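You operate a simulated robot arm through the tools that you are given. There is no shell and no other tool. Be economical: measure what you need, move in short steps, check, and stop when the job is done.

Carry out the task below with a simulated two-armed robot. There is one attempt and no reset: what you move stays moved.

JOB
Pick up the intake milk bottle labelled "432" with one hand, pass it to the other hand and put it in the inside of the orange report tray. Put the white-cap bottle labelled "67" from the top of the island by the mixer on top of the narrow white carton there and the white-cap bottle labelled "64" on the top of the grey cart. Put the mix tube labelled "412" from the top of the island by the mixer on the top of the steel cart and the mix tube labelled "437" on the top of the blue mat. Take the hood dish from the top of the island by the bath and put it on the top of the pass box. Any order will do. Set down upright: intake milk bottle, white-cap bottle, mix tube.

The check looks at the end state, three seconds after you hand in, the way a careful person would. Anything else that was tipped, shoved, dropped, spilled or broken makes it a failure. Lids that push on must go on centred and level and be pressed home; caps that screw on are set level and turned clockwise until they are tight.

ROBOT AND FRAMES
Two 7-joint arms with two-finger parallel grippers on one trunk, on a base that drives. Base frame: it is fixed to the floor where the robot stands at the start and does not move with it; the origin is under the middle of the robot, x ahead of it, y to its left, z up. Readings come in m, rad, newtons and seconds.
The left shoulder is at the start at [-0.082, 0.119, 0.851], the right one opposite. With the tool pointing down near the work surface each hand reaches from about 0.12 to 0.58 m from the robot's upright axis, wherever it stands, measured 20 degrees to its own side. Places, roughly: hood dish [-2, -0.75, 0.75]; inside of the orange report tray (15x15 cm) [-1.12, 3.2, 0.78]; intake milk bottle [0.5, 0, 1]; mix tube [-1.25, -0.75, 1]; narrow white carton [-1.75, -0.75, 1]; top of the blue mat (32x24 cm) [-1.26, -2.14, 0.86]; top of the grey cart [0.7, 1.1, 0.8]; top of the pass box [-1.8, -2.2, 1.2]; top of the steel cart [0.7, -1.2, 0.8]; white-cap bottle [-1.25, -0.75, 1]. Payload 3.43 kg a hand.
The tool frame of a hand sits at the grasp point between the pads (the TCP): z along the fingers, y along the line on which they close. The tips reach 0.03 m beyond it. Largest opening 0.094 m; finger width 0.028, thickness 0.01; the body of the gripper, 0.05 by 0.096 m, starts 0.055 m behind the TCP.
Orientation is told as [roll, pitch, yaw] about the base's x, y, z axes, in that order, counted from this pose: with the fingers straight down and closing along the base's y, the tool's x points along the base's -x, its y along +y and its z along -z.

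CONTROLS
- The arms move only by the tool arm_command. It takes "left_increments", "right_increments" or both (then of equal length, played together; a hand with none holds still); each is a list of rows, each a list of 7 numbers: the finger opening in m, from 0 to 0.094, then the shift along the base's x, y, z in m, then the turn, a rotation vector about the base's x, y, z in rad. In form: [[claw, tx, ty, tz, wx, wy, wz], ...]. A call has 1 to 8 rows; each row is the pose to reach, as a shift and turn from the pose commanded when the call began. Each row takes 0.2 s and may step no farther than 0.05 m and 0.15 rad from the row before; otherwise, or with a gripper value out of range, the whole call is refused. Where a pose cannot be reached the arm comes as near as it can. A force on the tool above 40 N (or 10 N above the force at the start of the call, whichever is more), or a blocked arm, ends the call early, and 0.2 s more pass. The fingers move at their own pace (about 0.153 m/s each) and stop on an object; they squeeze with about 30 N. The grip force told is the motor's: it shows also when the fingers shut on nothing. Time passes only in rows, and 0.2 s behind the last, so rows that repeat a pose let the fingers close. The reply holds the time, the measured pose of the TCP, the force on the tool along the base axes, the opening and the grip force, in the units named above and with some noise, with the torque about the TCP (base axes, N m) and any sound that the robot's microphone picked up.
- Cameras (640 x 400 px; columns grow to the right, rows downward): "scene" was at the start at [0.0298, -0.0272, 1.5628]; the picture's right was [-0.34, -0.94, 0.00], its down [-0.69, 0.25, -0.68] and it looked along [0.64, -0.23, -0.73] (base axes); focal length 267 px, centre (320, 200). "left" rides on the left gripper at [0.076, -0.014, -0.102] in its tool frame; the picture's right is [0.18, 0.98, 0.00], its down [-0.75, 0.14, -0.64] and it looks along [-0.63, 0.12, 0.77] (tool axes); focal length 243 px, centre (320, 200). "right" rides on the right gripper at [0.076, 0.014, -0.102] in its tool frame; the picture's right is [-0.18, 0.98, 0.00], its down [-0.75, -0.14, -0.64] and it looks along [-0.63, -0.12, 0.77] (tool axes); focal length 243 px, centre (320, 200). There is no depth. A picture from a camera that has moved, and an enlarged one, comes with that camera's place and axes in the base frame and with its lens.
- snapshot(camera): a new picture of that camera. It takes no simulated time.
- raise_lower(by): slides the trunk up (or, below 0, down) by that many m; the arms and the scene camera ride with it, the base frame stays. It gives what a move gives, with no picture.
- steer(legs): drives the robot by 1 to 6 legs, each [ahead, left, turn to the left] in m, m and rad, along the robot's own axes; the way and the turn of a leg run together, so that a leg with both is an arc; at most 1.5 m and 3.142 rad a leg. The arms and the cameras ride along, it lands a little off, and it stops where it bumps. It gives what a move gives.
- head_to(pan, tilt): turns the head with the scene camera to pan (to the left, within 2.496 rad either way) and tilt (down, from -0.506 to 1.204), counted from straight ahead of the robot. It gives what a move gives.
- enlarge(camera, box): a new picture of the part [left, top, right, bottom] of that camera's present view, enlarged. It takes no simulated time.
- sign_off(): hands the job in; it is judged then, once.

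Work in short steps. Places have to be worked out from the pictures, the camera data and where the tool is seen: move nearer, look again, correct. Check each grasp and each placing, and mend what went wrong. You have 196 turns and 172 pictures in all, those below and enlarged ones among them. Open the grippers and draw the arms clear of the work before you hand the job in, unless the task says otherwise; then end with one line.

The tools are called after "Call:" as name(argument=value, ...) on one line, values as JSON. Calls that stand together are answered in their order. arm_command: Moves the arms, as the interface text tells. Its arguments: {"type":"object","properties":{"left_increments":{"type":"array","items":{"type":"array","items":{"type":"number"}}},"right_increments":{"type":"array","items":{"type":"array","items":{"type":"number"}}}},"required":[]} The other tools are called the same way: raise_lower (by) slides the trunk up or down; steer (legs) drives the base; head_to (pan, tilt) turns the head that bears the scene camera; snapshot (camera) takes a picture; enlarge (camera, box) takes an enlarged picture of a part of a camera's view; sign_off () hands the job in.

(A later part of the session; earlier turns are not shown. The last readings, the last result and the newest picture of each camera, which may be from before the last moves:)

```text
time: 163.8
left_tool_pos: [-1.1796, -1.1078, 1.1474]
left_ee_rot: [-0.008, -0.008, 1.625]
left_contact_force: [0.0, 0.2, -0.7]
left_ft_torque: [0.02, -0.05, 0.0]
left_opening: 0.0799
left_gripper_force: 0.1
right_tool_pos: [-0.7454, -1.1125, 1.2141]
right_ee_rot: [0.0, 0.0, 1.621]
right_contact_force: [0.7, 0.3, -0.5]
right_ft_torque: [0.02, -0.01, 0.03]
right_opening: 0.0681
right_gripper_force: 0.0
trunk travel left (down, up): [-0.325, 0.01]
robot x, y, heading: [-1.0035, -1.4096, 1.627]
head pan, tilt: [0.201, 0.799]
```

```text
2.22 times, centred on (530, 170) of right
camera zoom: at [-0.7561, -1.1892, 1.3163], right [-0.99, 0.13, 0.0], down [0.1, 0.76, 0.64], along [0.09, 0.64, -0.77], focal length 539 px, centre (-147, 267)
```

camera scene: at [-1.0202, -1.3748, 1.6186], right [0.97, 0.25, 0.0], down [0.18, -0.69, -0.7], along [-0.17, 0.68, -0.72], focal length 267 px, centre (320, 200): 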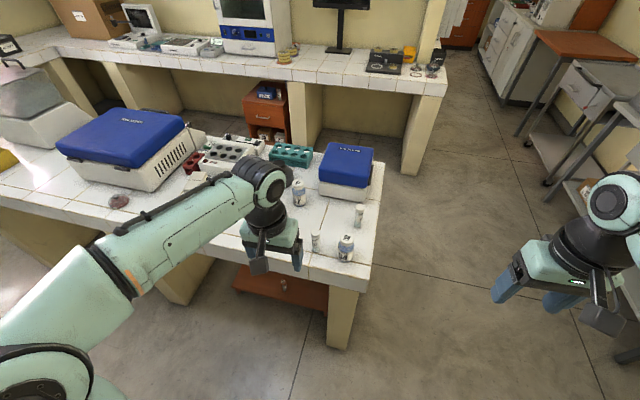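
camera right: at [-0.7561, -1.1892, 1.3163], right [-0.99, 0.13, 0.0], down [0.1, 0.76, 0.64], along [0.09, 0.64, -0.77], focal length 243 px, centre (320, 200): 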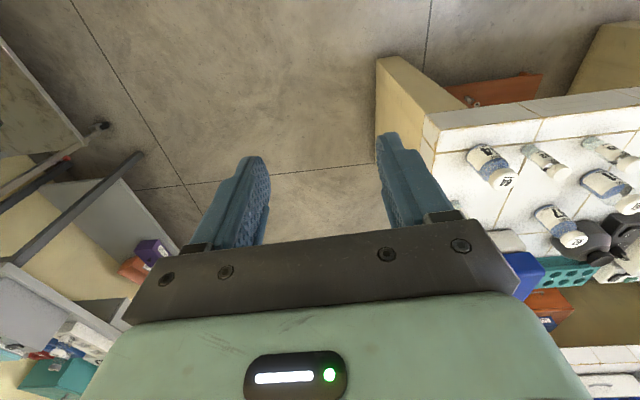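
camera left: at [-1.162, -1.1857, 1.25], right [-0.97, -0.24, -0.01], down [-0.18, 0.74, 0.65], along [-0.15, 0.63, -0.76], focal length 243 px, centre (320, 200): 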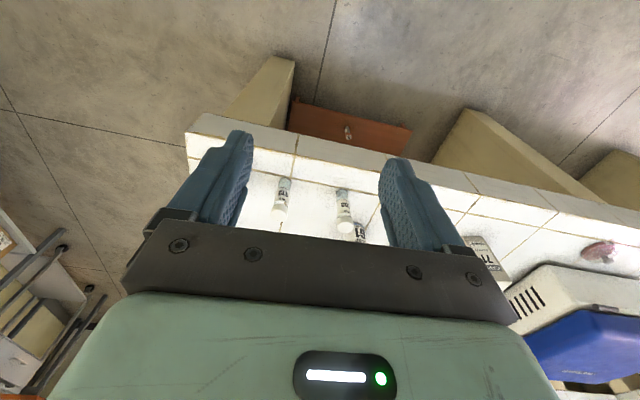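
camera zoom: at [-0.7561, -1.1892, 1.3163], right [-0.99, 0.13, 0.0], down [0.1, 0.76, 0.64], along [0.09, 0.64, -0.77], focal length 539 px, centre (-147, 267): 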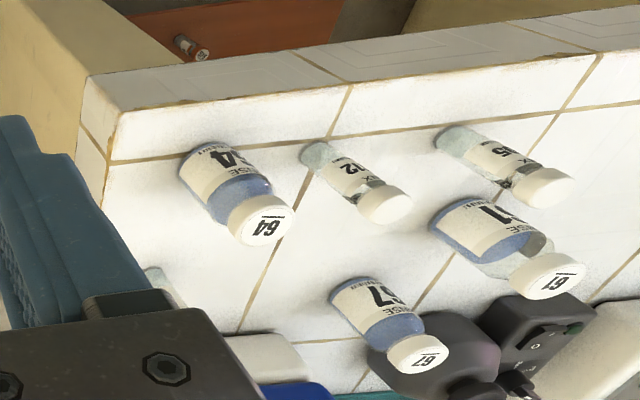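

Labels: 64 at ≈(-1.058,-0.883), 412 at ≈(-1.159,-0.880), 67 at ≈(-1.280,-0.680), cap tops ≈0.94; another tube near the mixer at ≈(-1.04,-0.73), likely 437. I drive closer and straighten.

Call:
steer(legs=[[0.18, 0.12, -0.05]])

Call:
snapshot(camera="right")

Call:
snapshot(camera="scene")

```text
time: 165.5
left_tool_pos: [-1.2835, -0.9198, 1.1478]
left_ee_rot: [-0.007, -0.008, 1.566]
left_contact_force: [0.6, -0.5, -0.4]
left_ft_torque: [-0.01, 0.01, 0.02]
left_opening: 0.0799
left_gripper_force: 0.2
right_tool_pos: [-0.851, -0.9487, 1.2141]
right_ee_rot: [0.0, 0.0, 1.563]
right_contact_force: [0.1, 0.8, -0.2]
right_ft_torque: [-0.01, 0.03, 0.0]
right_opening: 0.0679
right_gripper_force: 0.0
trunk travel left (down, up): [-0.325, 0.01]
robot x, y, heading: [-1.1222, -1.2299, 1.566]
head pan, tilt: [0.201, 0.799]
```

```text
112 pictures are left
camera right: at [-0.8652, -1.0242, 1.3161], right [-0.98, 0.19, 0.0], down [0.15, 0.75, 0.64], along [0.12, 0.63, -0.77], focal length 243 px, centre (320, 200)
```

right: 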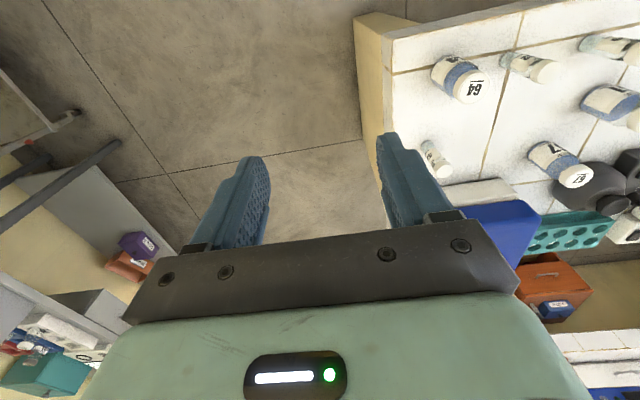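

```text
111 pictures are left
camera scene: at [-1.1396, -1.1942, 1.6184], right [0.98, 0.19, 0.0], down [0.14, -0.7, -0.7], along [-0.13, 0.68, -0.72], focal length 267 px, centre (320, 200)
```

scene: 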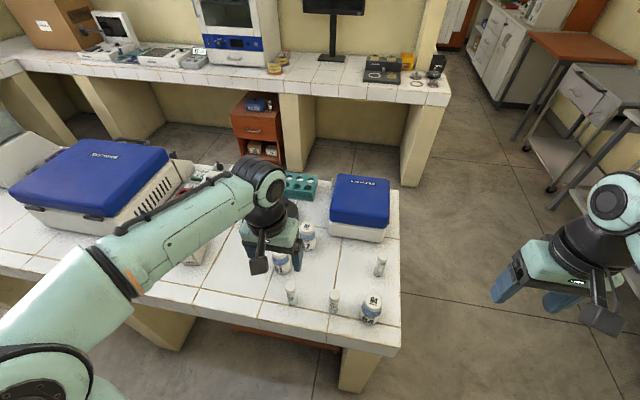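

Move the right hand above the unlabelled tube near the mixer and read it.

Call:
arm_command(right_increments=[[0.06, -0.03, 0.03, -0.01, 0, 0, 0], [0.06, -0.06, 0.06, -0.02, 0, 0, 0], [0.06, -0.09, 0.09, -0.04, 0, 0, 0], [0.06, -0.12, 0.12, -0.06, 0, 0, 0], [0.06, -0.15, 0.15, -0.08, 0, 0, 0], [0.06, -0.17, 0.18, -0.1, 0, 0, 0], [0.06, -0.185, 0.195, -0.12, 0, 0, 0]])

Call:
snapshot(camera="right")

Call:
enlarge(camera="left", box=[120, 60, 420, 250])

```text
time: 167.1
left_tool_pos: [-1.2833, -0.9182, 1.1486]
left_ee_rot: [-0.007, -0.007, 1.565]
left_contact_force: [0.5, 0.2, -0.7]
left_ft_torque: [0.04, 0.03, 0.02]
left_opening: 0.0799
left_gripper_force: 0.1
right_tool_pos: [-1.0357, -0.751, 1.0924]
right_ee_rot: [0.0, -0.003, 1.563]
right_contact_force: [0.2, 0.9, -0.7]
right_ft_torque: [0.0, -0.01, 0.03]
right_opening: 0.06
right_gripper_force: 0.0
trunk travel left (down, up): [-0.325, 0.01]
robot x, y, heading: [-1.1232, -1.2288, 1.564]
head pan, tilt: [0.201, 0.799]
```

```text
110 pictures are left
camera right: at [-1.0506, -0.8275, 1.1931], right [-0.98, 0.19, 0.0], down [0.15, 0.75, 0.64], along [0.12, 0.63, -0.77], focal length 243 px, centre (320, 200)
```

right: 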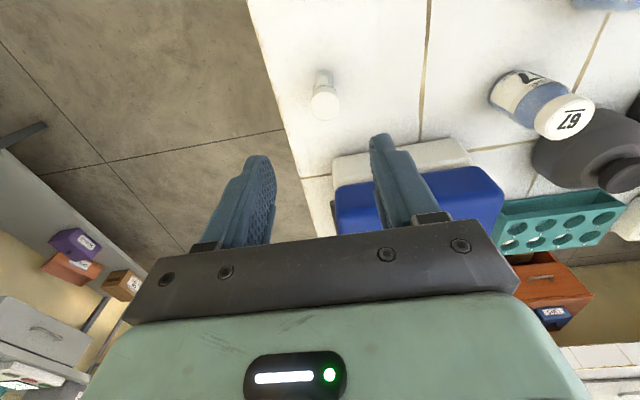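

```text
2.11 times, centred on (270, 155) of left
camera zoom: at [-1.2706, -0.9965, 1.2499], right [-0.98, -0.18, -0.01], down [-0.14, 0.75, 0.65], along [-0.11, 0.64, -0.76], focal length 511 px, centre (425, 295)
```

zoom: 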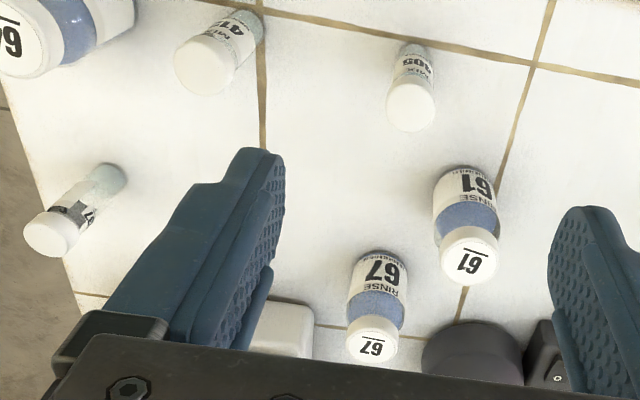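

Elimination plus the visible "4" gives 437 for this tube, cap at (-1.040,-0.744). Descend with the right hand and grip.

Call:
arm_command(right_increments=[[0.06, -0.005, 0.007, -0.04, 0, 0, 0], [0.06, -0.005, 0.007, -0.08, 0, 0, 0], [0.06, -0.005, 0.007, -0.12, 0, 0, 0], [0.06, -0.005, 0.007, -0.125, 0, 0, 0]])

Call:
snapshot(camera="right")

```text
time: 168.1
left_tool_pos: [-1.2836, -0.9189, 1.1469]
left_ee_rot: [-0.006, -0.007, 1.567]
left_contact_force: [-0.2, -0.9, 0.2]
left_ft_torque: [-0.06, 0.01, 0.04]
left_opening: 0.0798
left_gripper_force: 0.0
right_tool_pos: [-1.0411, -0.7451, 0.9684]
right_ee_rot: [0.003, -0.001, 1.563]
right_contact_force: [-0.4, -0.6, 0.2]
right_ft_torque: [0.02, 0.0, 0.04]
right_opening: 0.0601
right_gripper_force: 0.0
trunk travel left (down, up): [-0.325, 0.01]
robot x, y, heading: [-1.1217, -1.226, 1.567]
head pan, tilt: [0.201, 0.799]
```

```text
108 pictures are left
camera right: at [-1.0556, -0.8221, 1.0701], right [-0.98, 0.19, 0.0], down [0.15, 0.75, 0.64], along [0.12, 0.63, -0.77], focal length 243 px, centre (320, 200)
```

right: 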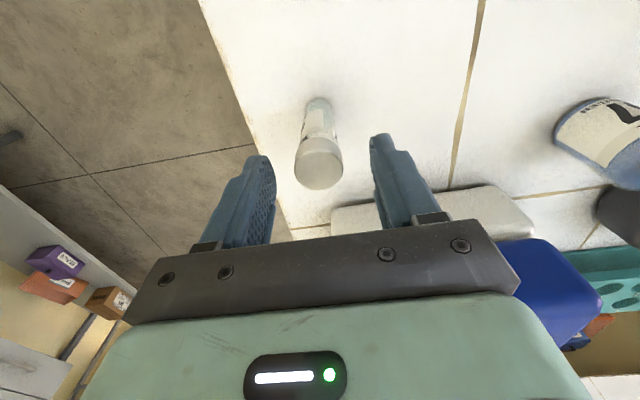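

Aligned. Down 47 mm and close.

Call:
arm_command(right_increments=[[0.06, 0.0, 0.002, -0.03, 0, 0, 0], [0.06, 0.0, 0.002, -0.047, 0, 0, 0], [0.03, 0.0, 0.002, -0.047, 0, 0, 0], [0.01, 0.0, 0.002, -0.047, 0, 0, 0], [0.005, 0.0, 0.002, -0.047, 0, 0, 0]])

Call:
snapshot(camera="right")

```text
time: 169.3
left_tool_pos: [-1.2837, -0.9179, 1.1474]
left_ee_rot: [-0.007, -0.008, 1.565]
left_contact_force: [-0.1, 0.6, -0.1]
left_ft_torque: [0.0, 0.02, -0.04]
left_opening: 0.0798
left_gripper_force: 0.2
right_tool_pos: [-1.0396, -0.7439, 0.9211]
right_ee_rot: [-0.001, 0.0, 1.564]
right_contact_force: [0.7, -0.6, -1.0]
right_ft_torque: [-0.02, -0.03, -0.02]
right_opening: 0.0279
right_gripper_force: 30.2
trunk travel left (down, up): [-0.325, 0.01]
robot x, y, heading: [-1.1228, -1.2301, 1.567]
head pan, tilt: [0.201, 0.799]
```

```text
107 pictures are left
camera right: at [-1.0539, -0.8194, 1.0226], right [-0.98, 0.19, 0.0], down [0.15, 0.75, 0.64], along [0.12, 0.63, -0.77], focal length 243 px, centre (320, 200)
```

right: 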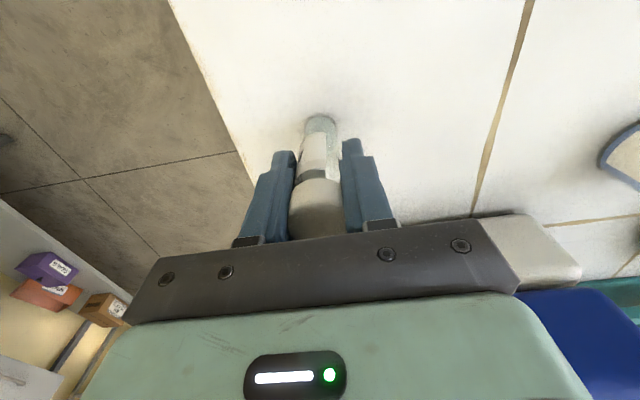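

Gripped. Lift and draw back, then verify the label with the scene camera.

Call:
arm_command(right_increments=[[0.005, 0.0, 0, 0.04, 0, 0, 0], [0.005, 0.0, 0, 0.09, 0, 0, 0], [0.005, 0.0, 0, 0.14, 0, 0, 0], [0.005, 0.02, -0.03, 0.18, 0, 0, 0], [0.005, 0.05, -0.06, 0.21, 0, 0, 0], [0.005, 0.08, -0.09, 0.22, 0, 0, 0], [0.005, 0.11, -0.12, 0.22, 0, 0, 0], [0.005, 0.14, -0.15, 0.22, 0, 0, 0]])

Call:
snapshot(camera="scene")

Call:
snapshot(camera="right")

```text
refused: row 4 steps farther than a row can; nothing moved
```

```text
106 pictures are left
camera scene: at [-1.1395, -1.1939, 1.6186], right [0.98, 0.19, 0.0], down [0.14, -0.7, -0.7], along [-0.13, 0.68, -0.72], focal length 267 px, centre (320, 200)
```

scene: 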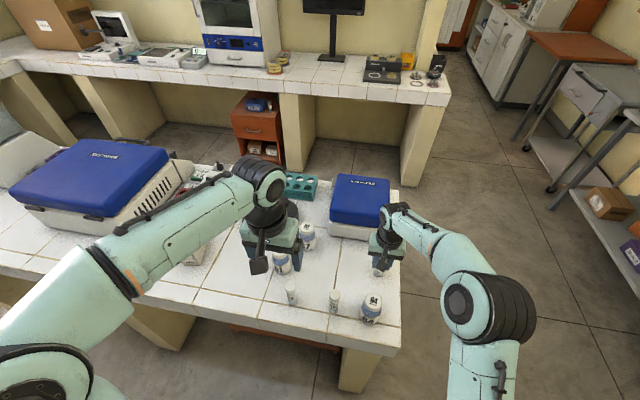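

```text
105 pictures are left
camera right: at [-1.0539, -0.8194, 1.0226], right [-0.98, 0.19, 0.0], down [0.15, 0.75, 0.64], along [0.12, 0.63, -0.77], focal length 243 px, centre (320, 200)
```

right: 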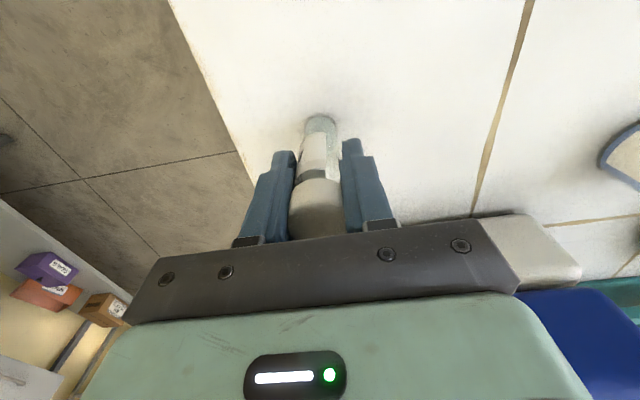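

One row step was slightly too long; repeat with shorter steps.

Call:
arm_command(right_increments=[[0.005, 0.0, 0, 0.045, 0, 0, 0], [0.005, 0.0, 0, 0.09, 0, 0, 0], [0.005, 0.0, 0, 0.135, 0, 0, 0], [0.005, 0.01, -0.02, 0.175, 0, 0, 0], [0.005, 0.03, -0.05, 0.2, 0, 0, 0], [0.005, 0.06, -0.08, 0.21, 0, 0, 0], [0.005, 0.09, -0.11, 0.21, 0, 0, 0], [0.005, 0.12, -0.14, 0.21, 0, 0, 0]])

Call:
enlarge(camera="scene", box=[320, 160, 520, 300])

```text
time: 171.1
left_tool_pos: [-1.2831, -0.9196, 1.1478]
left_ee_rot: [-0.007, -0.008, 1.568]
left_contact_force: [0.2, -0.4, -0.3]
left_ft_torque: [0.0, 0.0, 0.0]
left_opening: 0.08
left_gripper_force: 0.1
right_tool_pos: [-0.9189, -0.8871, 1.1342]
right_ee_rot: [0.001, 0.0, 1.563]
right_contact_force: [0.0, 0.7, -0.5]
right_ft_torque: [0.03, 0.02, 0.02]
right_opening: 0.0276
right_gripper_force: 30.1
trunk travel left (down, up): [-0.325, 0.01]
robot x, y, heading: [-1.1264, -1.2272, 1.563]
head pan, tilt: [0.201, 0.799]
```

```text
2.86 times, centred on (420, 230) of scene
camera zoom: at [-1.1387, -1.1951, 1.6185], right [0.98, 0.19, 0.0], down [0.14, -0.7, -0.7], along [-0.13, 0.68, -0.72], focal length 763 px, centre (34, 114)
```

zoom: 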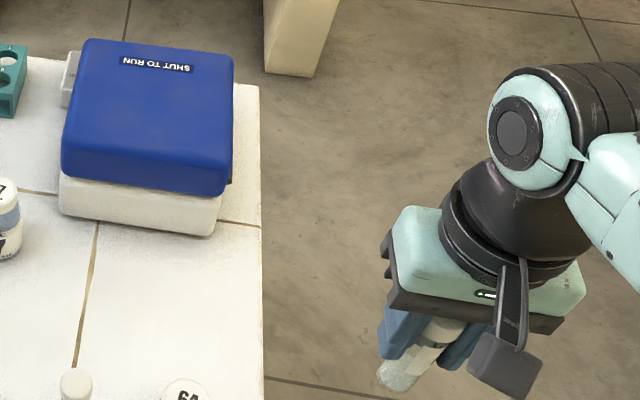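

Now left hand to bottle 67 at (-1.279,-0.680), staying high first.

Call:
arm_command(left_increments=[[0.066, 0.002, 0.04, 0, 0, 0, 0], [0.066, 0.004, 0.08, 0, 0, 0, 0], [0.066, 0.004, 0.12, -0.01, 0, 0, 0], [0.066, 0.004, 0.16, -0.03, 0, 0, 0], [0.066, 0.004, 0.2, -0.05, 0, 0, 0], [0.066, 0.004, 0.239, -0.07, 0, 0, 0], [0.066, 0.004, 0.239, -0.09, 0, 0, 0]])

Call:
snapshot(camera="left")

```text
time: 172.7
left_tool_pos: [-1.2812, -0.6816, 1.0592]
left_ee_rot: [-0.006, -0.008, 1.567]
left_contact_force: [0.8, -0.4, 0.0]
left_ft_torque: [0.01, -0.02, 0.0]
left_opening: 0.0657
left_gripper_force: 0.1
right_tool_pos: [-0.9217, -0.886, 1.1351]
right_ee_rot: [0.0, -0.002, 1.564]
right_contact_force: [-0.3, -0.9, -1.1]
right_ft_torque: [0.0, 0.01, 0.04]
right_opening: 0.0275
right_gripper_force: 30.9
trunk travel left (down, up): [-0.325, 0.01]
robot x, y, heading: [-1.1249, -1.2282, 1.565]
head pan, tilt: [0.201, 0.799]
```

```text
103 pictures are left
camera left: at [-1.2679, -0.7589, 1.1617], right [-0.98, -0.18, -0.01], down [-0.14, 0.75, 0.65], along [-0.11, 0.64, -0.76], focal length 243 px, centre (320, 200)
```

left: 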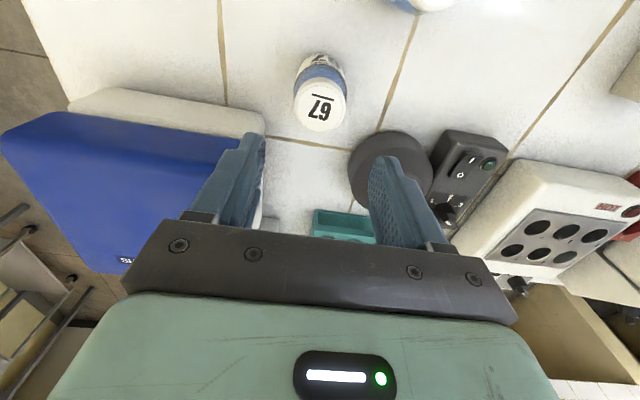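

Clear of neighbours. Descend to z≈0.928 and grip.

Call:
arm_command(left_increments=[[0.066, 0.001, 0, -0.04, 0, 0, 0], [0.066, 0.001, 0, -0.08, 0, 0, 0], [0.066, 0.001, 0, -0.115, 0, 0, 0], [0.066, 0.001, 0, -0.131, 0, 0, 0], [0.04, 0.001, 0, -0.131, 0, 0, 0], [0.02, 0.001, 0, -0.131, 0, 0, 0], [0.02, 0.001, 0, -0.131, 0, 0, 0]])

Call:
snapshot(camera="left")

```text
time: 174.3
left_tool_pos: [-1.2794, -0.6798, 0.928]
left_ee_rot: [-0.006, -0.009, 1.568]
left_contact_force: [-1.7, -1.4, 3.1]
left_ft_torque: [-0.08, 0.28, -0.01]
left_opening: 0.0508
left_gripper_force: 29.7
right_tool_pos: [-0.9205, -0.8857, 1.1356]
right_ee_rot: [-0.001, -0.002, 1.563]
right_contact_force: [0.1, -0.6, -0.3]
right_ft_torque: [0.02, 0.02, -0.01]
right_opening: 0.0278
right_gripper_force: 30.0
trunk travel left (down, up): [-0.325, 0.01]
robot x, y, heading: [-1.1256, -1.2269, 1.561]
head pan, tilt: [0.201, 0.799]
```

```text
102 pictures are left
camera left: at [-1.2657, -0.7573, 1.0297], right [-0.98, -0.18, -0.01], down [-0.14, 0.75, 0.65], along [-0.11, 0.64, -0.76], focal length 243 px, centre (320, 200)
```

left: 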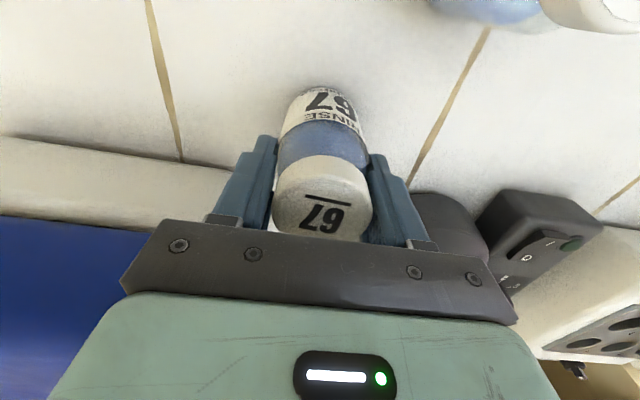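

Gripped. Lift and retract.

Call:
arm_command(left_increments=[[0.02, 0, 0, 0.04, 0, 0, 0], [0.02, 0, 0, 0.08, 0, 0, 0], [0.02, 0, 0, 0.12, 0, 0, 0], [0.02, 0, -0.02, 0.16, 0, 0, 0], [0.02, 0, -0.05, 0.19, 0, 0, 0], [0.02, 0, -0.09, 0.21, 0, 0, 0], [0.02, 0, -0.13, 0.22, 0, 0, 0], [0.02, 0, -0.17, 0.22, 0, 0, 0]])

Call:
head_to(pan=0.6, tilt=0.7)

Call:
snapshot(camera="scene")

```text
time: 176.1
left_tool_pos: [-1.279, -0.8512, 1.143]
left_ee_rot: [-0.007, -0.008, 1.566]
left_contact_force: [0.1, -0.4, -0.6]
left_ft_torque: [0.04, 0.02, -0.02]
left_opening: 0.0509
left_gripper_force: 30.1
right_tool_pos: [-0.921, -0.8873, 1.1348]
right_ee_rot: [-0.001, -0.003, 1.564]
right_contact_force: [-0.1, 0.0, -1.1]
right_ft_torque: [-0.01, 0.0, 0.0]
right_opening: 0.0277
right_gripper_force: 30.3
trunk travel left (down, up): [-0.325, 0.01]
robot x, y, heading: [-1.1217, -1.2284, 1.561]
head pan, tilt: [0.201, 0.799]
```

```text
time: 177.0
left_tool_pos: [-1.2782, -0.8511, 1.1425]
left_ee_rot: [-0.008, -0.01, 1.564]
left_contact_force: [0.3, 0.5, -0.4]
left_ft_torque: [0.01, -0.01, 0.01]
left_opening: 0.0509
left_gripper_force: 29.7
right_tool_pos: [-0.9206, -0.885, 1.1344]
right_ee_rot: [0.0, -0.001, 1.564]
right_contact_force: [0.1, 1.0, -0.6]
right_ft_torque: [0.02, 0.02, -0.03]
right_opening: 0.0279
right_gripper_force: 30.1
trunk travel left (down, up): [-0.325, 0.01]
robot x, y, heading: [-1.1221, -1.2271, 1.563]
head pan, tilt: [0.6, 0.7]
```

```text
101 pictures are left
camera scene: at [-1.1715, -1.2024, 1.6268], right [0.83, 0.56, 0.0], down [0.36, -0.53, -0.76], along [-0.43, 0.63, -0.64], focal length 267 px, centre (320, 200)
```

scene: 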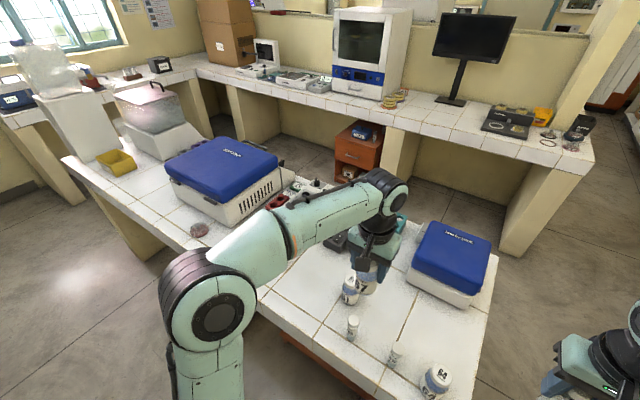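

Pull the left hand back a little and strafe left toward the carton.

Call:
arm_command(left_increments=[[0.02, 0, -0.04, 0.01, 0, 0, 0], [0.02, 0, -0.08, 0.02, 0, 0, 0]])

Call:
steer(legs=[[-0.05, 0.4, 0]])

Call:
head_to(pan=0.15, tilt=0.8)

Call:
snapshot(camera="scene")

Call:
snapshot(camera="left")

Call:
snapshot(camera="right")

```text
time: 177.6
left_tool_pos: [-1.2773, -0.9316, 1.1659]
left_ee_rot: [-0.006, -0.008, 1.567]
left_contact_force: [-1.2, -0.1, -1.0]
left_ft_torque: [0.0, -0.03, 0.01]
left_opening: 0.0508
left_gripper_force: 29.8
right_tool_pos: [-0.9216, -0.8865, 1.1359]
right_ee_rot: [0.0, -0.002, 1.564]
right_contact_force: [0.6, 0.1, -0.4]
right_ft_torque: [0.03, -0.01, 0.0]
right_opening: 0.0278
right_gripper_force: 30.1
trunk travel left (down, up): [-0.325, 0.01]
robot x, y, heading: [-1.1256, -1.2295, 1.563]
head pan, tilt: [0.6, 0.7]
```

```text
time: 181.7
left_tool_pos: [-1.6784, -0.9739, 1.1649]
left_ee_rot: [-0.008, -0.009, 1.556]
left_contact_force: [-0.3, -0.6, -1.8]
left_ft_torque: [0.07, -0.04, 0.03]
left_opening: 0.0506
left_gripper_force: 29.8
right_tool_pos: [-1.3209, -0.934, 1.136]
right_ee_rot: [-0.001, -0.002, 1.551]
right_contact_force: [-0.6, 0.1, -0.6]
right_ft_torque: [0.03, 0.01, -0.01]
right_opening: 0.0279
right_gripper_force: 30.5
trunk travel left (down, up): [-0.325, 0.01]
robot x, y, heading: [-1.5279, -1.2761, 1.557]
head pan, tilt: [0.6, 0.7]
```

```text
time: 182.6
left_tool_pos: [-1.6791, -0.9736, 1.1654]
left_ee_rot: [-0.008, -0.009, 1.556]
left_contact_force: [-0.8, -0.4, -2.1]
left_ft_torque: [0.02, 0.0, 0.0]
left_opening: 0.0509
left_gripper_force: 30.0
right_tool_pos: [-1.3207, -0.9335, 1.1338]
right_ee_rot: [0.0, 0.0, 1.553]
right_contact_force: [0.2, -0.7, -0.7]
right_ft_torque: [-0.03, 0.04, 0.01]
right_opening: 0.0278
right_gripper_force: 30.4
trunk travel left (down, up): [-0.325, 0.01]
robot x, y, heading: [-1.53, -1.2722, 1.553]
head pan, tilt: [0.15, 0.799]
```

```text
100 pictures are left
camera scene: at [-1.5392, -1.2382, 1.6186], right [0.99, 0.13, 0.0], down [0.09, -0.71, -0.7], along [-0.09, 0.69, -0.72], focal length 267 px, centre (320, 200)
```

scene: 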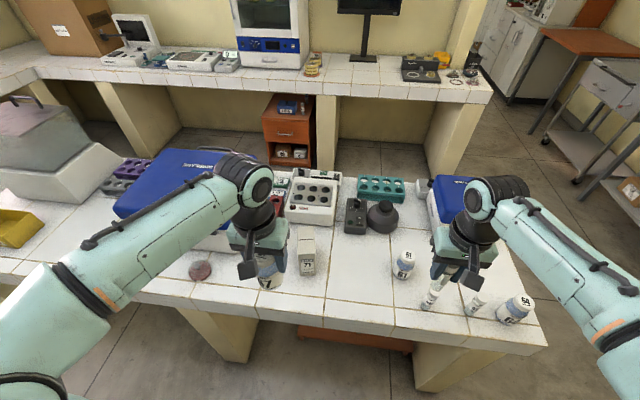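

```text
99 pictures are left
camera left: at [-1.6657, -1.0517, 1.2676], right [-0.99, -0.17, -0.01], down [-0.13, 0.75, 0.65], along [-0.1, 0.64, -0.76], focal length 243 px, centre (320, 200)
```

left: 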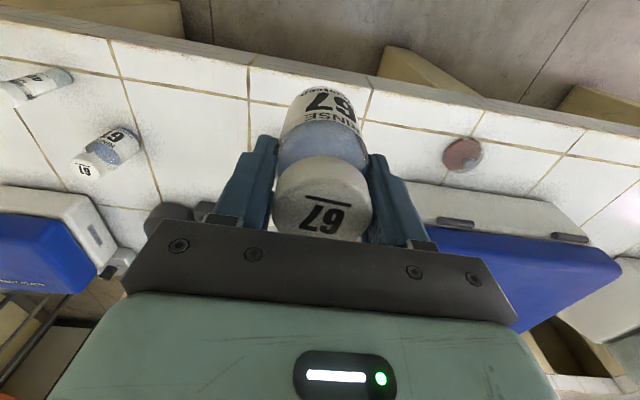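

```text
98 pictures are left
camera right: at [-1.3363, -1.0089, 1.2363], right [-0.98, 0.2, 0.0], down [0.16, 0.75, 0.64], along [0.13, 0.63, -0.77], focal length 243 px, centre (320, 200)
```

right: 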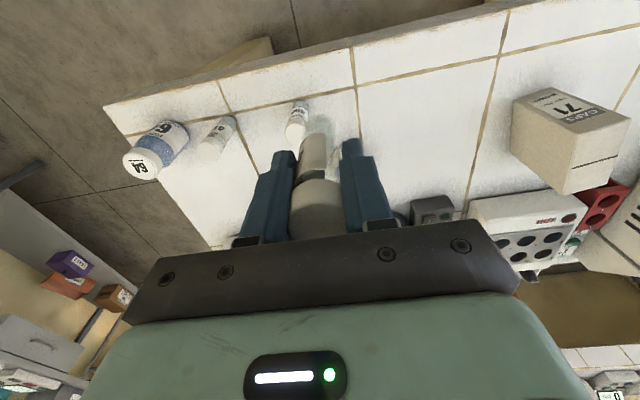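

Call:
enlarge(camera="scene", box=[180, 200, 340, 300])

Call:
enlarge(camera="right", box=[480, 60, 640, 210])

```text
4.00 times, centred on (260, 250) of scene
camera zoom: at [-1.5392, -1.2382, 1.6186], right [0.99, 0.13, 0.0], down [0.09, -0.71, -0.7], along [-0.09, 0.69, -0.72], focal length 1068 px, centre (560, 0)
```

zoom: 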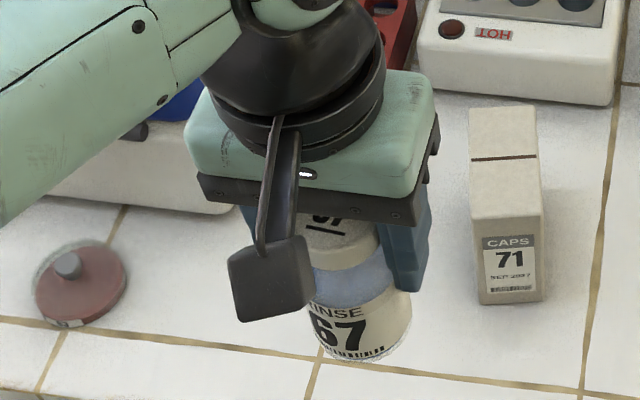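

```text
2.67 times, centred on (560, 135) of right
camera zoom: at [-1.3363, -1.0089, 1.2363], right [-0.98, 0.2, 0.0], down [0.16, 0.75, 0.64], along [0.13, 0.63, -0.77], focal length 647 px, centre (-320, 373)
```

zoom: 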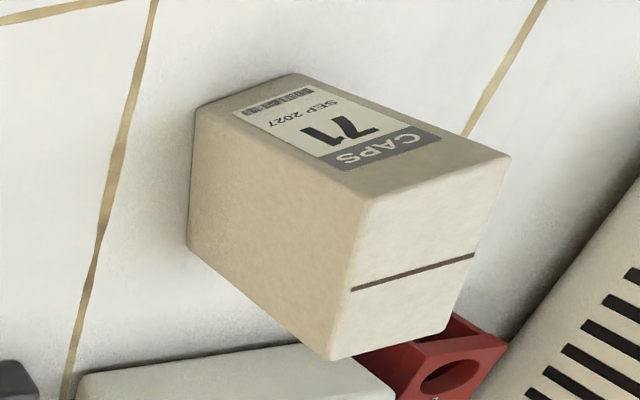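

Carton top centre ≈ (-1.639,-0.786), z≈0.971, about 5×10 cm. Move bottle 67 above it at height.

Call:
arm_command(left_increments=[[0.02, 0.01, 0.045, 0, 0, 0, 0], [0.02, 0.02, 0.09, 0, 0, 0, 0], [0.02, 0.03, 0.135, -0.01, 0, 0, 0], [0.02, 0.04, 0.175, -0.03, 0, 0, 0], [0.02, 0.04, 0.188, -0.06, 0, 0, 0], [0.02, 0.04, 0.188, -0.085, 0, 0, 0], [0.02, 0.04, 0.188, -0.085, 0, 0, 0]])

Call:
enlarge(camera="right", box=[460, 0, 640, 170])

Call:
enlarge(camera="scene", box=[220, 170, 380, 290])

Call:
snapshot(camera="left")

```text
time: 184.2
left_tool_pos: [-1.6385, -0.7852, 1.0817]
left_ee_rot: [-0.008, -0.011, 1.555]
left_contact_force: [-0.5, -0.1, -2.3]
left_ft_torque: [0.01, 0.01, -0.01]
left_opening: 0.051
left_gripper_force: 30.4
right_tool_pos: [-1.3203, -0.9335, 1.1343]
right_ee_rot: [0.001, 0.001, 1.551]
right_contact_force: [-0.2, 0.5, -0.3]
right_ft_torque: [-0.01, 0.02, -0.01]
right_opening: 0.0276
right_gripper_force: 29.8
trunk travel left (down, up): [-0.325, 0.01]
robot x, y, heading: [-1.5253, -1.2719, 1.549]
head pan, tilt: [0.15, 0.799]
```

```text
2.35 times, centred on (550, 85) of right
camera zoom: at [-1.3361, -1.0088, 1.2363], right [-0.98, 0.2, 0.0], down [0.16, 0.75, 0.64], along [0.13, 0.63, -0.77], focal length 571 px, centre (-221, 471)
```

zoom: 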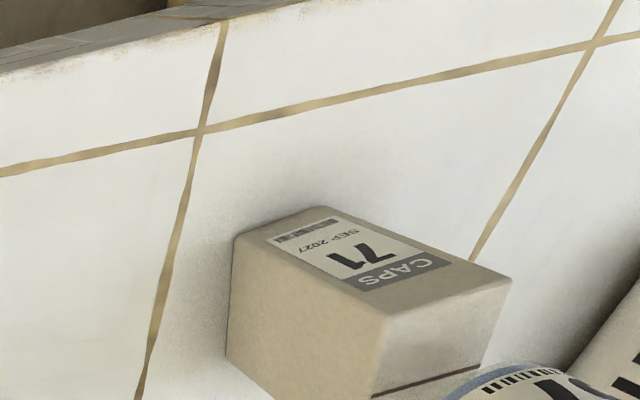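

```text
3.33 times, centred on (300, 230) of scene
camera zoom: at [-1.5389, -1.2381, 1.6186], right [0.99, 0.13, 0.0], down [0.09, -0.71, -0.7], along [-0.09, 0.69, -0.72], focal length 890 px, centre (387, 100)
```

zoom: 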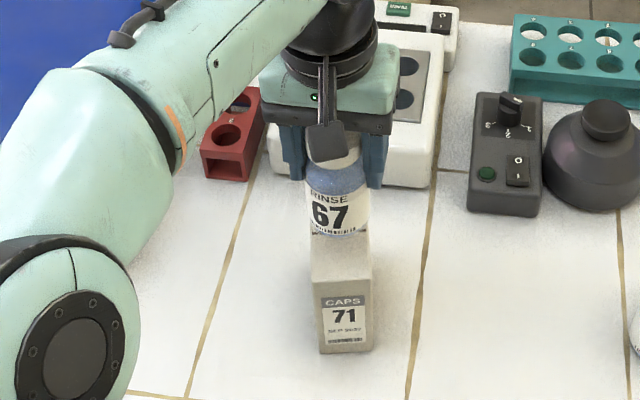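

```text
93 pictures are left
camera left: at [-1.6253, -0.8622, 1.183], right [-0.99, -0.17, -0.01], down [-0.13, 0.75, 0.65], along [-0.1, 0.64, -0.76], focal length 243 px, centre (320, 200)
```

left: 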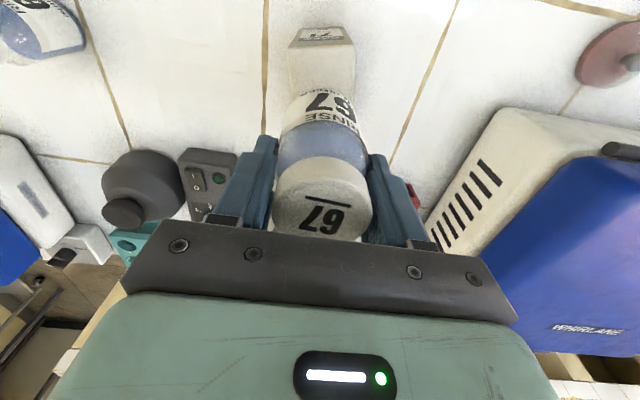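

Alignment is good in all three views. Lower carefully.

Call:
arm_command(left_increments=[[0.02, 0, 0, -0.012, 0, 0, 0], [0.02, 0, 0, -0.022, 0, 0, 0], [0.02, 0, 0, -0.028, 0, 0, 0], [0.02, 0, 0, -0.028, 0, 0, 0]])

Call:
enlarge(camera="right", box=[480, 70, 640, 190])

```text
time: 185.2
left_tool_pos: [-1.6375, -0.7864, 1.0535]
left_ee_rot: [-0.008, -0.01, 1.556]
left_contact_force: [0.1, 0.4, -0.6]
left_ft_torque: [0.03, -0.01, 0.01]
left_opening: 0.0511
left_gripper_force: 30.3
right_tool_pos: [-1.3204, -0.9337, 1.1352]
right_ee_rot: [0.0, -0.001, 1.552]
right_contact_force: [-0.3, -0.8, -0.5]
right_ft_torque: [0.01, 0.0, 0.0]
right_opening: 0.0279
right_gripper_force: 29.7
trunk travel left (down, up): [-0.325, 0.01]
robot x, y, heading: [-1.5237, -1.2697, 1.554]
head pan, tilt: [0.15, 0.799]
```

```text
3.33 times, centred on (560, 130) of right
camera zoom: at [-1.3362, -1.0089, 1.2363], right [-0.98, 0.2, 0.0], down [0.16, 0.75, 0.64], along [0.13, 0.63, -0.77], focal length 809 px, centre (-480, 433)
```

zoom: 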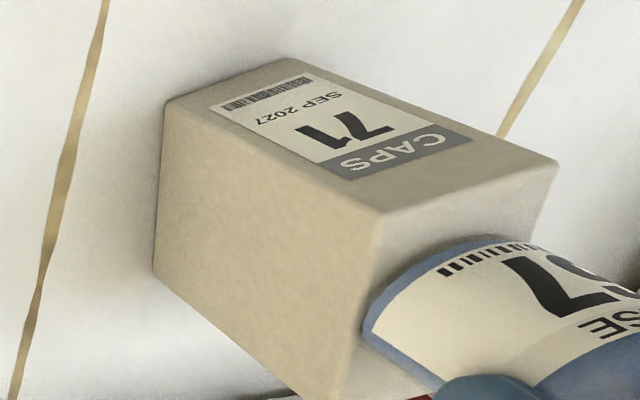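

Not touching yet. Creep further by millimetres.

Call:
arm_command(left_increments=[[0.02, 0, 0, -0.002, 0, 0, 0], [0.02, 0, 0, -0.004, 0, 0, 0], [0.02, 0, 0, -0.006, 0, 0, 0]])

Call:
enlarge(camera="right", box=[480, 70, 640, 190])

```text
time: 186.0
left_tool_pos: [-1.6365, -0.7855, 1.0513]
left_ee_rot: [-0.008, -0.021, 1.556]
left_contact_force: [-0.2, 0.0, 35.8]
left_ft_torque: [-0.43, 0.34, 0.04]
left_opening: 0.0512
left_gripper_force: 30.0
right_tool_pos: [-1.3212, -0.9341, 1.1359]
right_ee_rot: [0.002, -0.003, 1.551]
right_contact_force: [1.0, 0.7, 0.2]
right_ft_torque: [0.02, 0.0, -0.02]
right_opening: 0.0278
right_gripper_force: 29.4
trunk travel left (down, up): [-0.325, 0.01]
robot x, y, heading: [-1.5245, -1.2766, 1.551]
head pan, tilt: [0.15, 0.799]
```

```text
3.33 times, centred on (560, 130) of right
camera zoom: at [-1.3356, -1.0109, 1.2372], right [-0.98, 0.2, 0.0], down [0.16, 0.75, 0.64], along [0.13, 0.63, -0.76], focal length 809 px, centre (-480, 433)
```

zoom: 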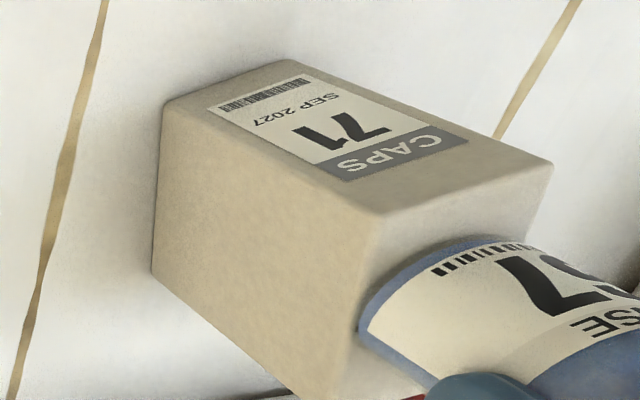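

Contact (36 N). Relieve slightly, open, and lift off.

Call:
arm_command(left_increments=[[0.02, 0, 0, 0.003, 0, 0, 0], [0.052, 0, 0, 0.003, 0, 0, 0], [0.058, 0, 0, 0.003, 0, 0, 0], [0.07, 0, 0, 0.003, 0, 0, 0], [0.07, 0, 0, 0.003, 0, 0, 0]])

Call:
enlarge(camera="right", box=[480, 70, 640, 190])

Call:
snapshot(camera="left")

```text
time: 187.2
left_tool_pos: [-1.6382, -0.7864, 1.0488]
left_ee_rot: [-0.008, -0.009, 1.555]
left_contact_force: [-0.1, -0.3, 0.5]
left_ft_torque: [-0.01, 0.0, 0.01]
left_opening: 0.0699
left_gripper_force: 0.1
right_tool_pos: [-1.3206, -0.9343, 1.1349]
right_ee_rot: [0.0, -0.001, 1.552]
right_contact_force: [-0.6, -0.2, -0.5]
right_ft_torque: [0.02, -0.03, -0.03]
right_opening: 0.0279
right_gripper_force: 30.1
trunk travel left (down, up): [-0.325, 0.01]
robot x, y, heading: [-1.5286, -1.2747, 1.555]
head pan, tilt: [0.15, 0.799]
```

```text
3.33 times, centred on (560, 130) of right
camera zoom: at [-1.3362, -1.009, 1.2363], right [-0.98, 0.2, 0.0], down [0.16, 0.75, 0.64], along [0.13, 0.63, -0.77], focal length 809 px, centre (-480, 433)
```

zoom: 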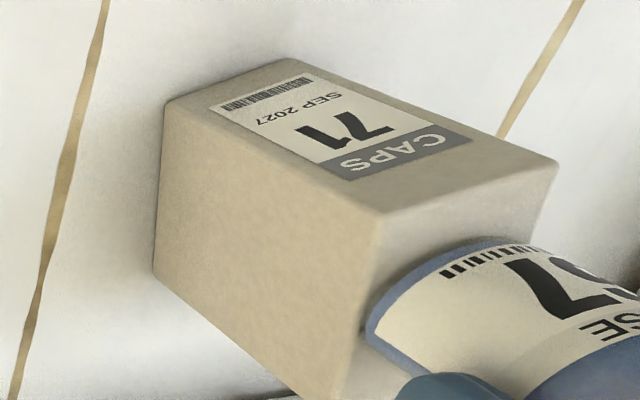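

```text
89 pictures are left
camera left: at [-1.6251, -0.8641, 1.1517], right [-0.99, -0.17, -0.01], down [-0.13, 0.75, 0.65], along [-0.1, 0.64, -0.76], focal length 243 px, centre (320, 200)
```

left: 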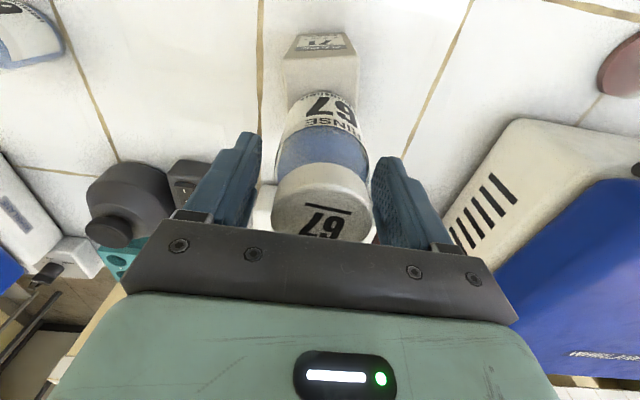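

Bottle 67 stands on the carton. Lift straight up and retract.

Call:
arm_command(left_increments=[[0.07, 0, 0, 0.03, 0, 0, 0], [0.07, 0, 0, 0.07, 0, 0, 0], [0.07, 0, 0, 0.11, 0, 0, 0], [0.07, 0, -0.04, 0.13, 0, 0, 0], [0.07, 0, -0.09, 0.13, 0, 0, 0], [0.07, 0, -0.14, 0.13, 0, 0, 0], [0.07, 0, -0.18, 0.13, 0, 0, 0]])

Call:
steer(legs=[[0.0, 0.3, 0.015]])

Call:
head_to(pan=0.1, tilt=0.85)

Call:
snapshot(camera="scene")

Call:
snapshot(camera="left")

```text
time: 188.8
left_tool_pos: [-1.6407, -0.9678, 1.1791]
left_ee_rot: [-0.007, -0.009, 1.556]
left_contact_force: [0.0, 0.6, 0.0]
left_ft_torque: [0.03, 0.01, 0.02]
left_opening: 0.0698
left_gripper_force: 0.3
right_tool_pos: [-1.3201, -0.9341, 1.1351]
right_ee_rot: [0.0, -0.005, 1.552]
right_contact_force: [0.1, 0.2, -0.3]
right_ft_torque: [0.03, -0.06, 0.02]
right_opening: 0.0278
right_gripper_force: 29.5
trunk travel left (down, up): [-0.325, 0.01]
robot x, y, heading: [-1.5267, -1.2779, 1.554]
head pan, tilt: [0.15, 0.799]
```

```text
time: 192.0
left_tool_pos: [-1.9398, -0.9646, 1.1795]
left_ee_rot: [-0.007, -0.009, 1.57]
left_contact_force: [-0.1, 0.5, 0.1]
left_ft_torque: [0.0, 0.0, 0.0]
left_opening: 0.0701
left_gripper_force: 0.0
right_tool_pos: [-1.6221, -0.9267, 1.134]
right_ee_rot: [0.0, -0.001, 1.566]
right_contact_force: [0.2, -0.2, -0.7]
right_ft_torque: [0.01, 0.0, 0.0]
right_opening: 0.0277
right_gripper_force: 29.8
trunk travel left (down, up): [-0.325, 0.01]
robot x, y, heading: [-1.8201, -1.2737, 1.566]
head pan, tilt: [0.15, 0.799]
```

```text
time: 192.6
left_tool_pos: [-1.9405, -0.9654, 1.1806]
left_ee_rot: [-0.008, -0.008, 1.57]
left_contact_force: [-0.5, 0.2, -0.9]
left_ft_torque: [0.0, 0.04, 0.01]
left_opening: 0.0701
left_gripper_force: 0.1
right_tool_pos: [-1.621, -0.9263, 1.1359]
right_ee_rot: [-0.001, 0.0, 1.57]
right_contact_force: [-0.4, -0.6, 0.2]
right_ft_torque: [0.0, 0.0, 0.04]
right_opening: 0.0278
right_gripper_force: 30.6
trunk travel left (down, up): [-0.325, 0.01]
robot x, y, heading: [-1.8221, -1.269, 1.569]
head pan, tilt: [0.099, 0.85]
```

```text
88 pictures are left
camera scene: at [-1.8307, -1.2374, 1.6146], right [1.0, 0.1, 0.0], down [0.07, -0.75, -0.66], along [-0.06, 0.66, -0.75], focal length 267 px, centre (320, 200)
```

scene: 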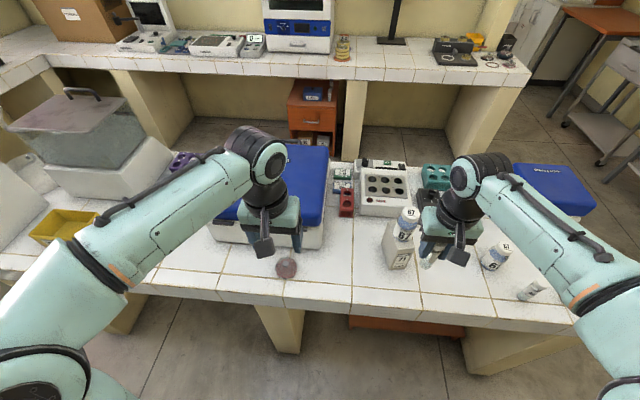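

```text
87 pictures are left
camera left: at [-1.9257, -1.0433, 1.2826], right [-0.98, -0.18, -0.01], down [-0.15, 0.75, 0.65], along [-0.11, 0.64, -0.76], focal length 243 px, centre (320, 200)
```

left: 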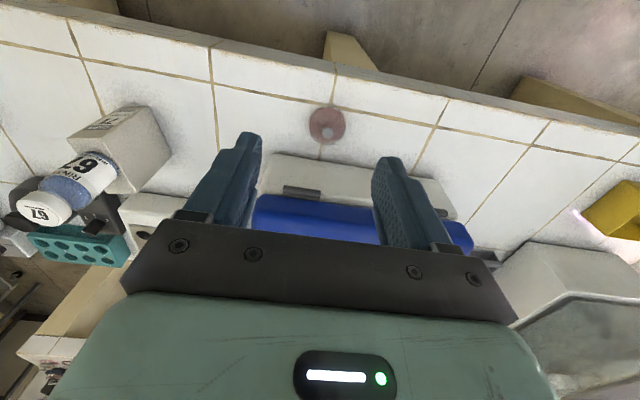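

Call:
enlarge(camera="left", box=[280, 80, 380, 160])

Call:
enlarge(camera="scene", box=[250, 190, 470, 310])

```text
5.00 times, centred on (330, 120) of left
camera zoom: at [-1.9257, -1.0433, 1.2826], right [-0.98, -0.18, -0.01], down [-0.15, 0.75, 0.65], along [-0.11, 0.64, -0.76], focal length 1213 px, centre (270, 600)
```

zoom: 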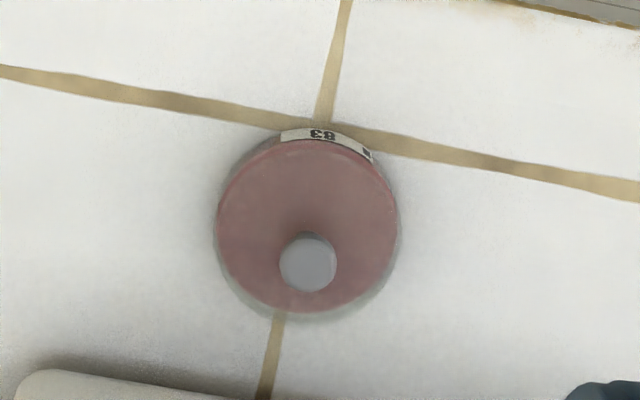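

```text
2.91 times, centred on (360, 250) of scene
camera zoom: at [-1.8307, -1.2374, 1.6146], right [1.0, 0.1, 0.0], down [0.07, -0.75, -0.66], along [-0.06, 0.66, -0.75], focal length 777 px, centre (204, 54)
```

zoom: 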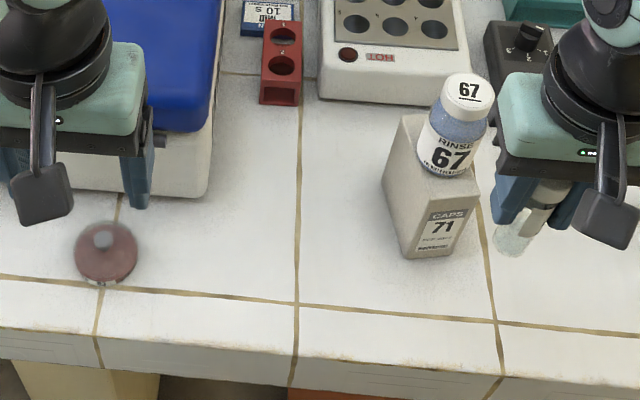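

Dish: about 64 mm wide, centre ≈ (-1.966,-0.871). I'll grip its body across the rim. Descend partway first.

Call:
arm_command(left_increments=[[0.09, -0.01, 0.03, -0.03, 0, 0, 0], [0.09, -0.02, 0.06, -0.06, 0, 0, 0], [0.09, -0.026, 0.094, -0.09, 0, 0, 0], [0.09, -0.026, 0.094, -0.135, 0, 0, 0], [0.09, -0.026, 0.094, -0.18, 0, 0, 0], [0.09, -0.026, 0.094, -0.22, 0, 0, 0], [0.09, -0.026, 0.094, -0.24, 0, 0, 0]])

Call:
snapshot(camera="left")

```text
time: 194.2
left_tool_pos: [-1.9666, -0.8717, 0.9409]
left_ee_rot: [-0.006, -0.009, 1.572]
left_contact_force: [0.3, -0.3, -0.2]
left_ft_torque: [-0.01, -0.02, -0.01]
left_opening: 0.0901
left_gripper_force: 0.1
right_tool_pos: [-1.6219, -0.9261, 1.1354]
right_ee_rot: [0.0, -0.002, 1.569]
right_contact_force: [0.0, -0.4, -0.2]
right_ft_torque: [0.0, 0.02, 0.02]
right_opening: 0.0275
right_gripper_force: 30.6
trunk travel left (down, up): [-0.325, 0.01]
robot x, y, heading: [-1.8238, -1.2663, 1.567]
head pan, tilt: [0.099, 0.85]
```

```text
84 pictures are left
camera left: at [-1.9531, -0.9498, 1.0429], right [-0.98, -0.18, -0.01], down [-0.15, 0.75, 0.65], along [-0.11, 0.64, -0.76], focal length 243 px, centre (320, 200)
```

left: 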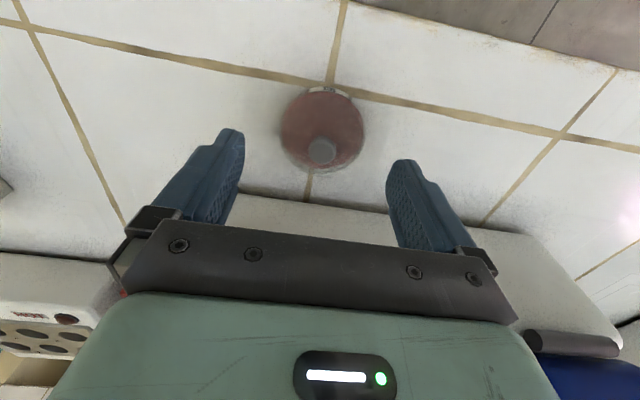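

Centred. Lower to just above the tile and close.

Call:
arm_command(left_increments=[[0.09, 0, 0.001, -0.03, 0, 0, 0], [0.09, 0, 0.001, -0.045, 0, 0, 0], [0.09, 0, 0.001, -0.052, 0, 0, 0], [0.09, 0, 0.001, -0.052, 0, 0, 0]])

Call:
snapshot(camera="left")

```text
time: 195.2
left_tool_pos: [-1.967, -0.872, 0.8882]
left_ee_rot: [-0.005, -0.009, 1.571]
left_contact_force: [0.3, 1.2, -0.9]
left_ft_torque: [0.02, 0.0, -0.03]
left_opening: 0.0899
left_gripper_force: 0.1
right_tool_pos: [-1.6215, -0.9273, 1.1352]
right_ee_rot: [0.0, 0.0, 1.567]
right_contact_force: [0.4, 0.1, 0.0]
right_ft_torque: [0.01, 0.0, -0.04]
right_opening: 0.0276
right_gripper_force: 30.5
trunk travel left (down, up): [-0.325, 0.01]
robot x, y, heading: [-1.8169, -1.2702, 1.567]
head pan, tilt: [0.099, 0.85]
```

```text
83 pictures are left
camera left: at [-1.9528, -0.9499, 0.9909], right [-0.98, -0.18, -0.01], down [-0.15, 0.75, 0.65], along [-0.11, 0.64, -0.76], focal length 243 px, centre (320, 200)
```

left: 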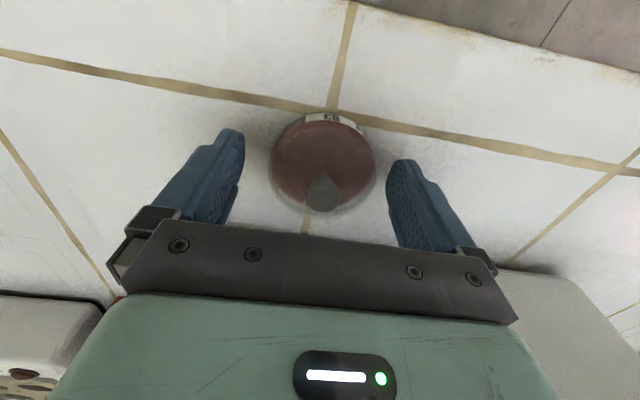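

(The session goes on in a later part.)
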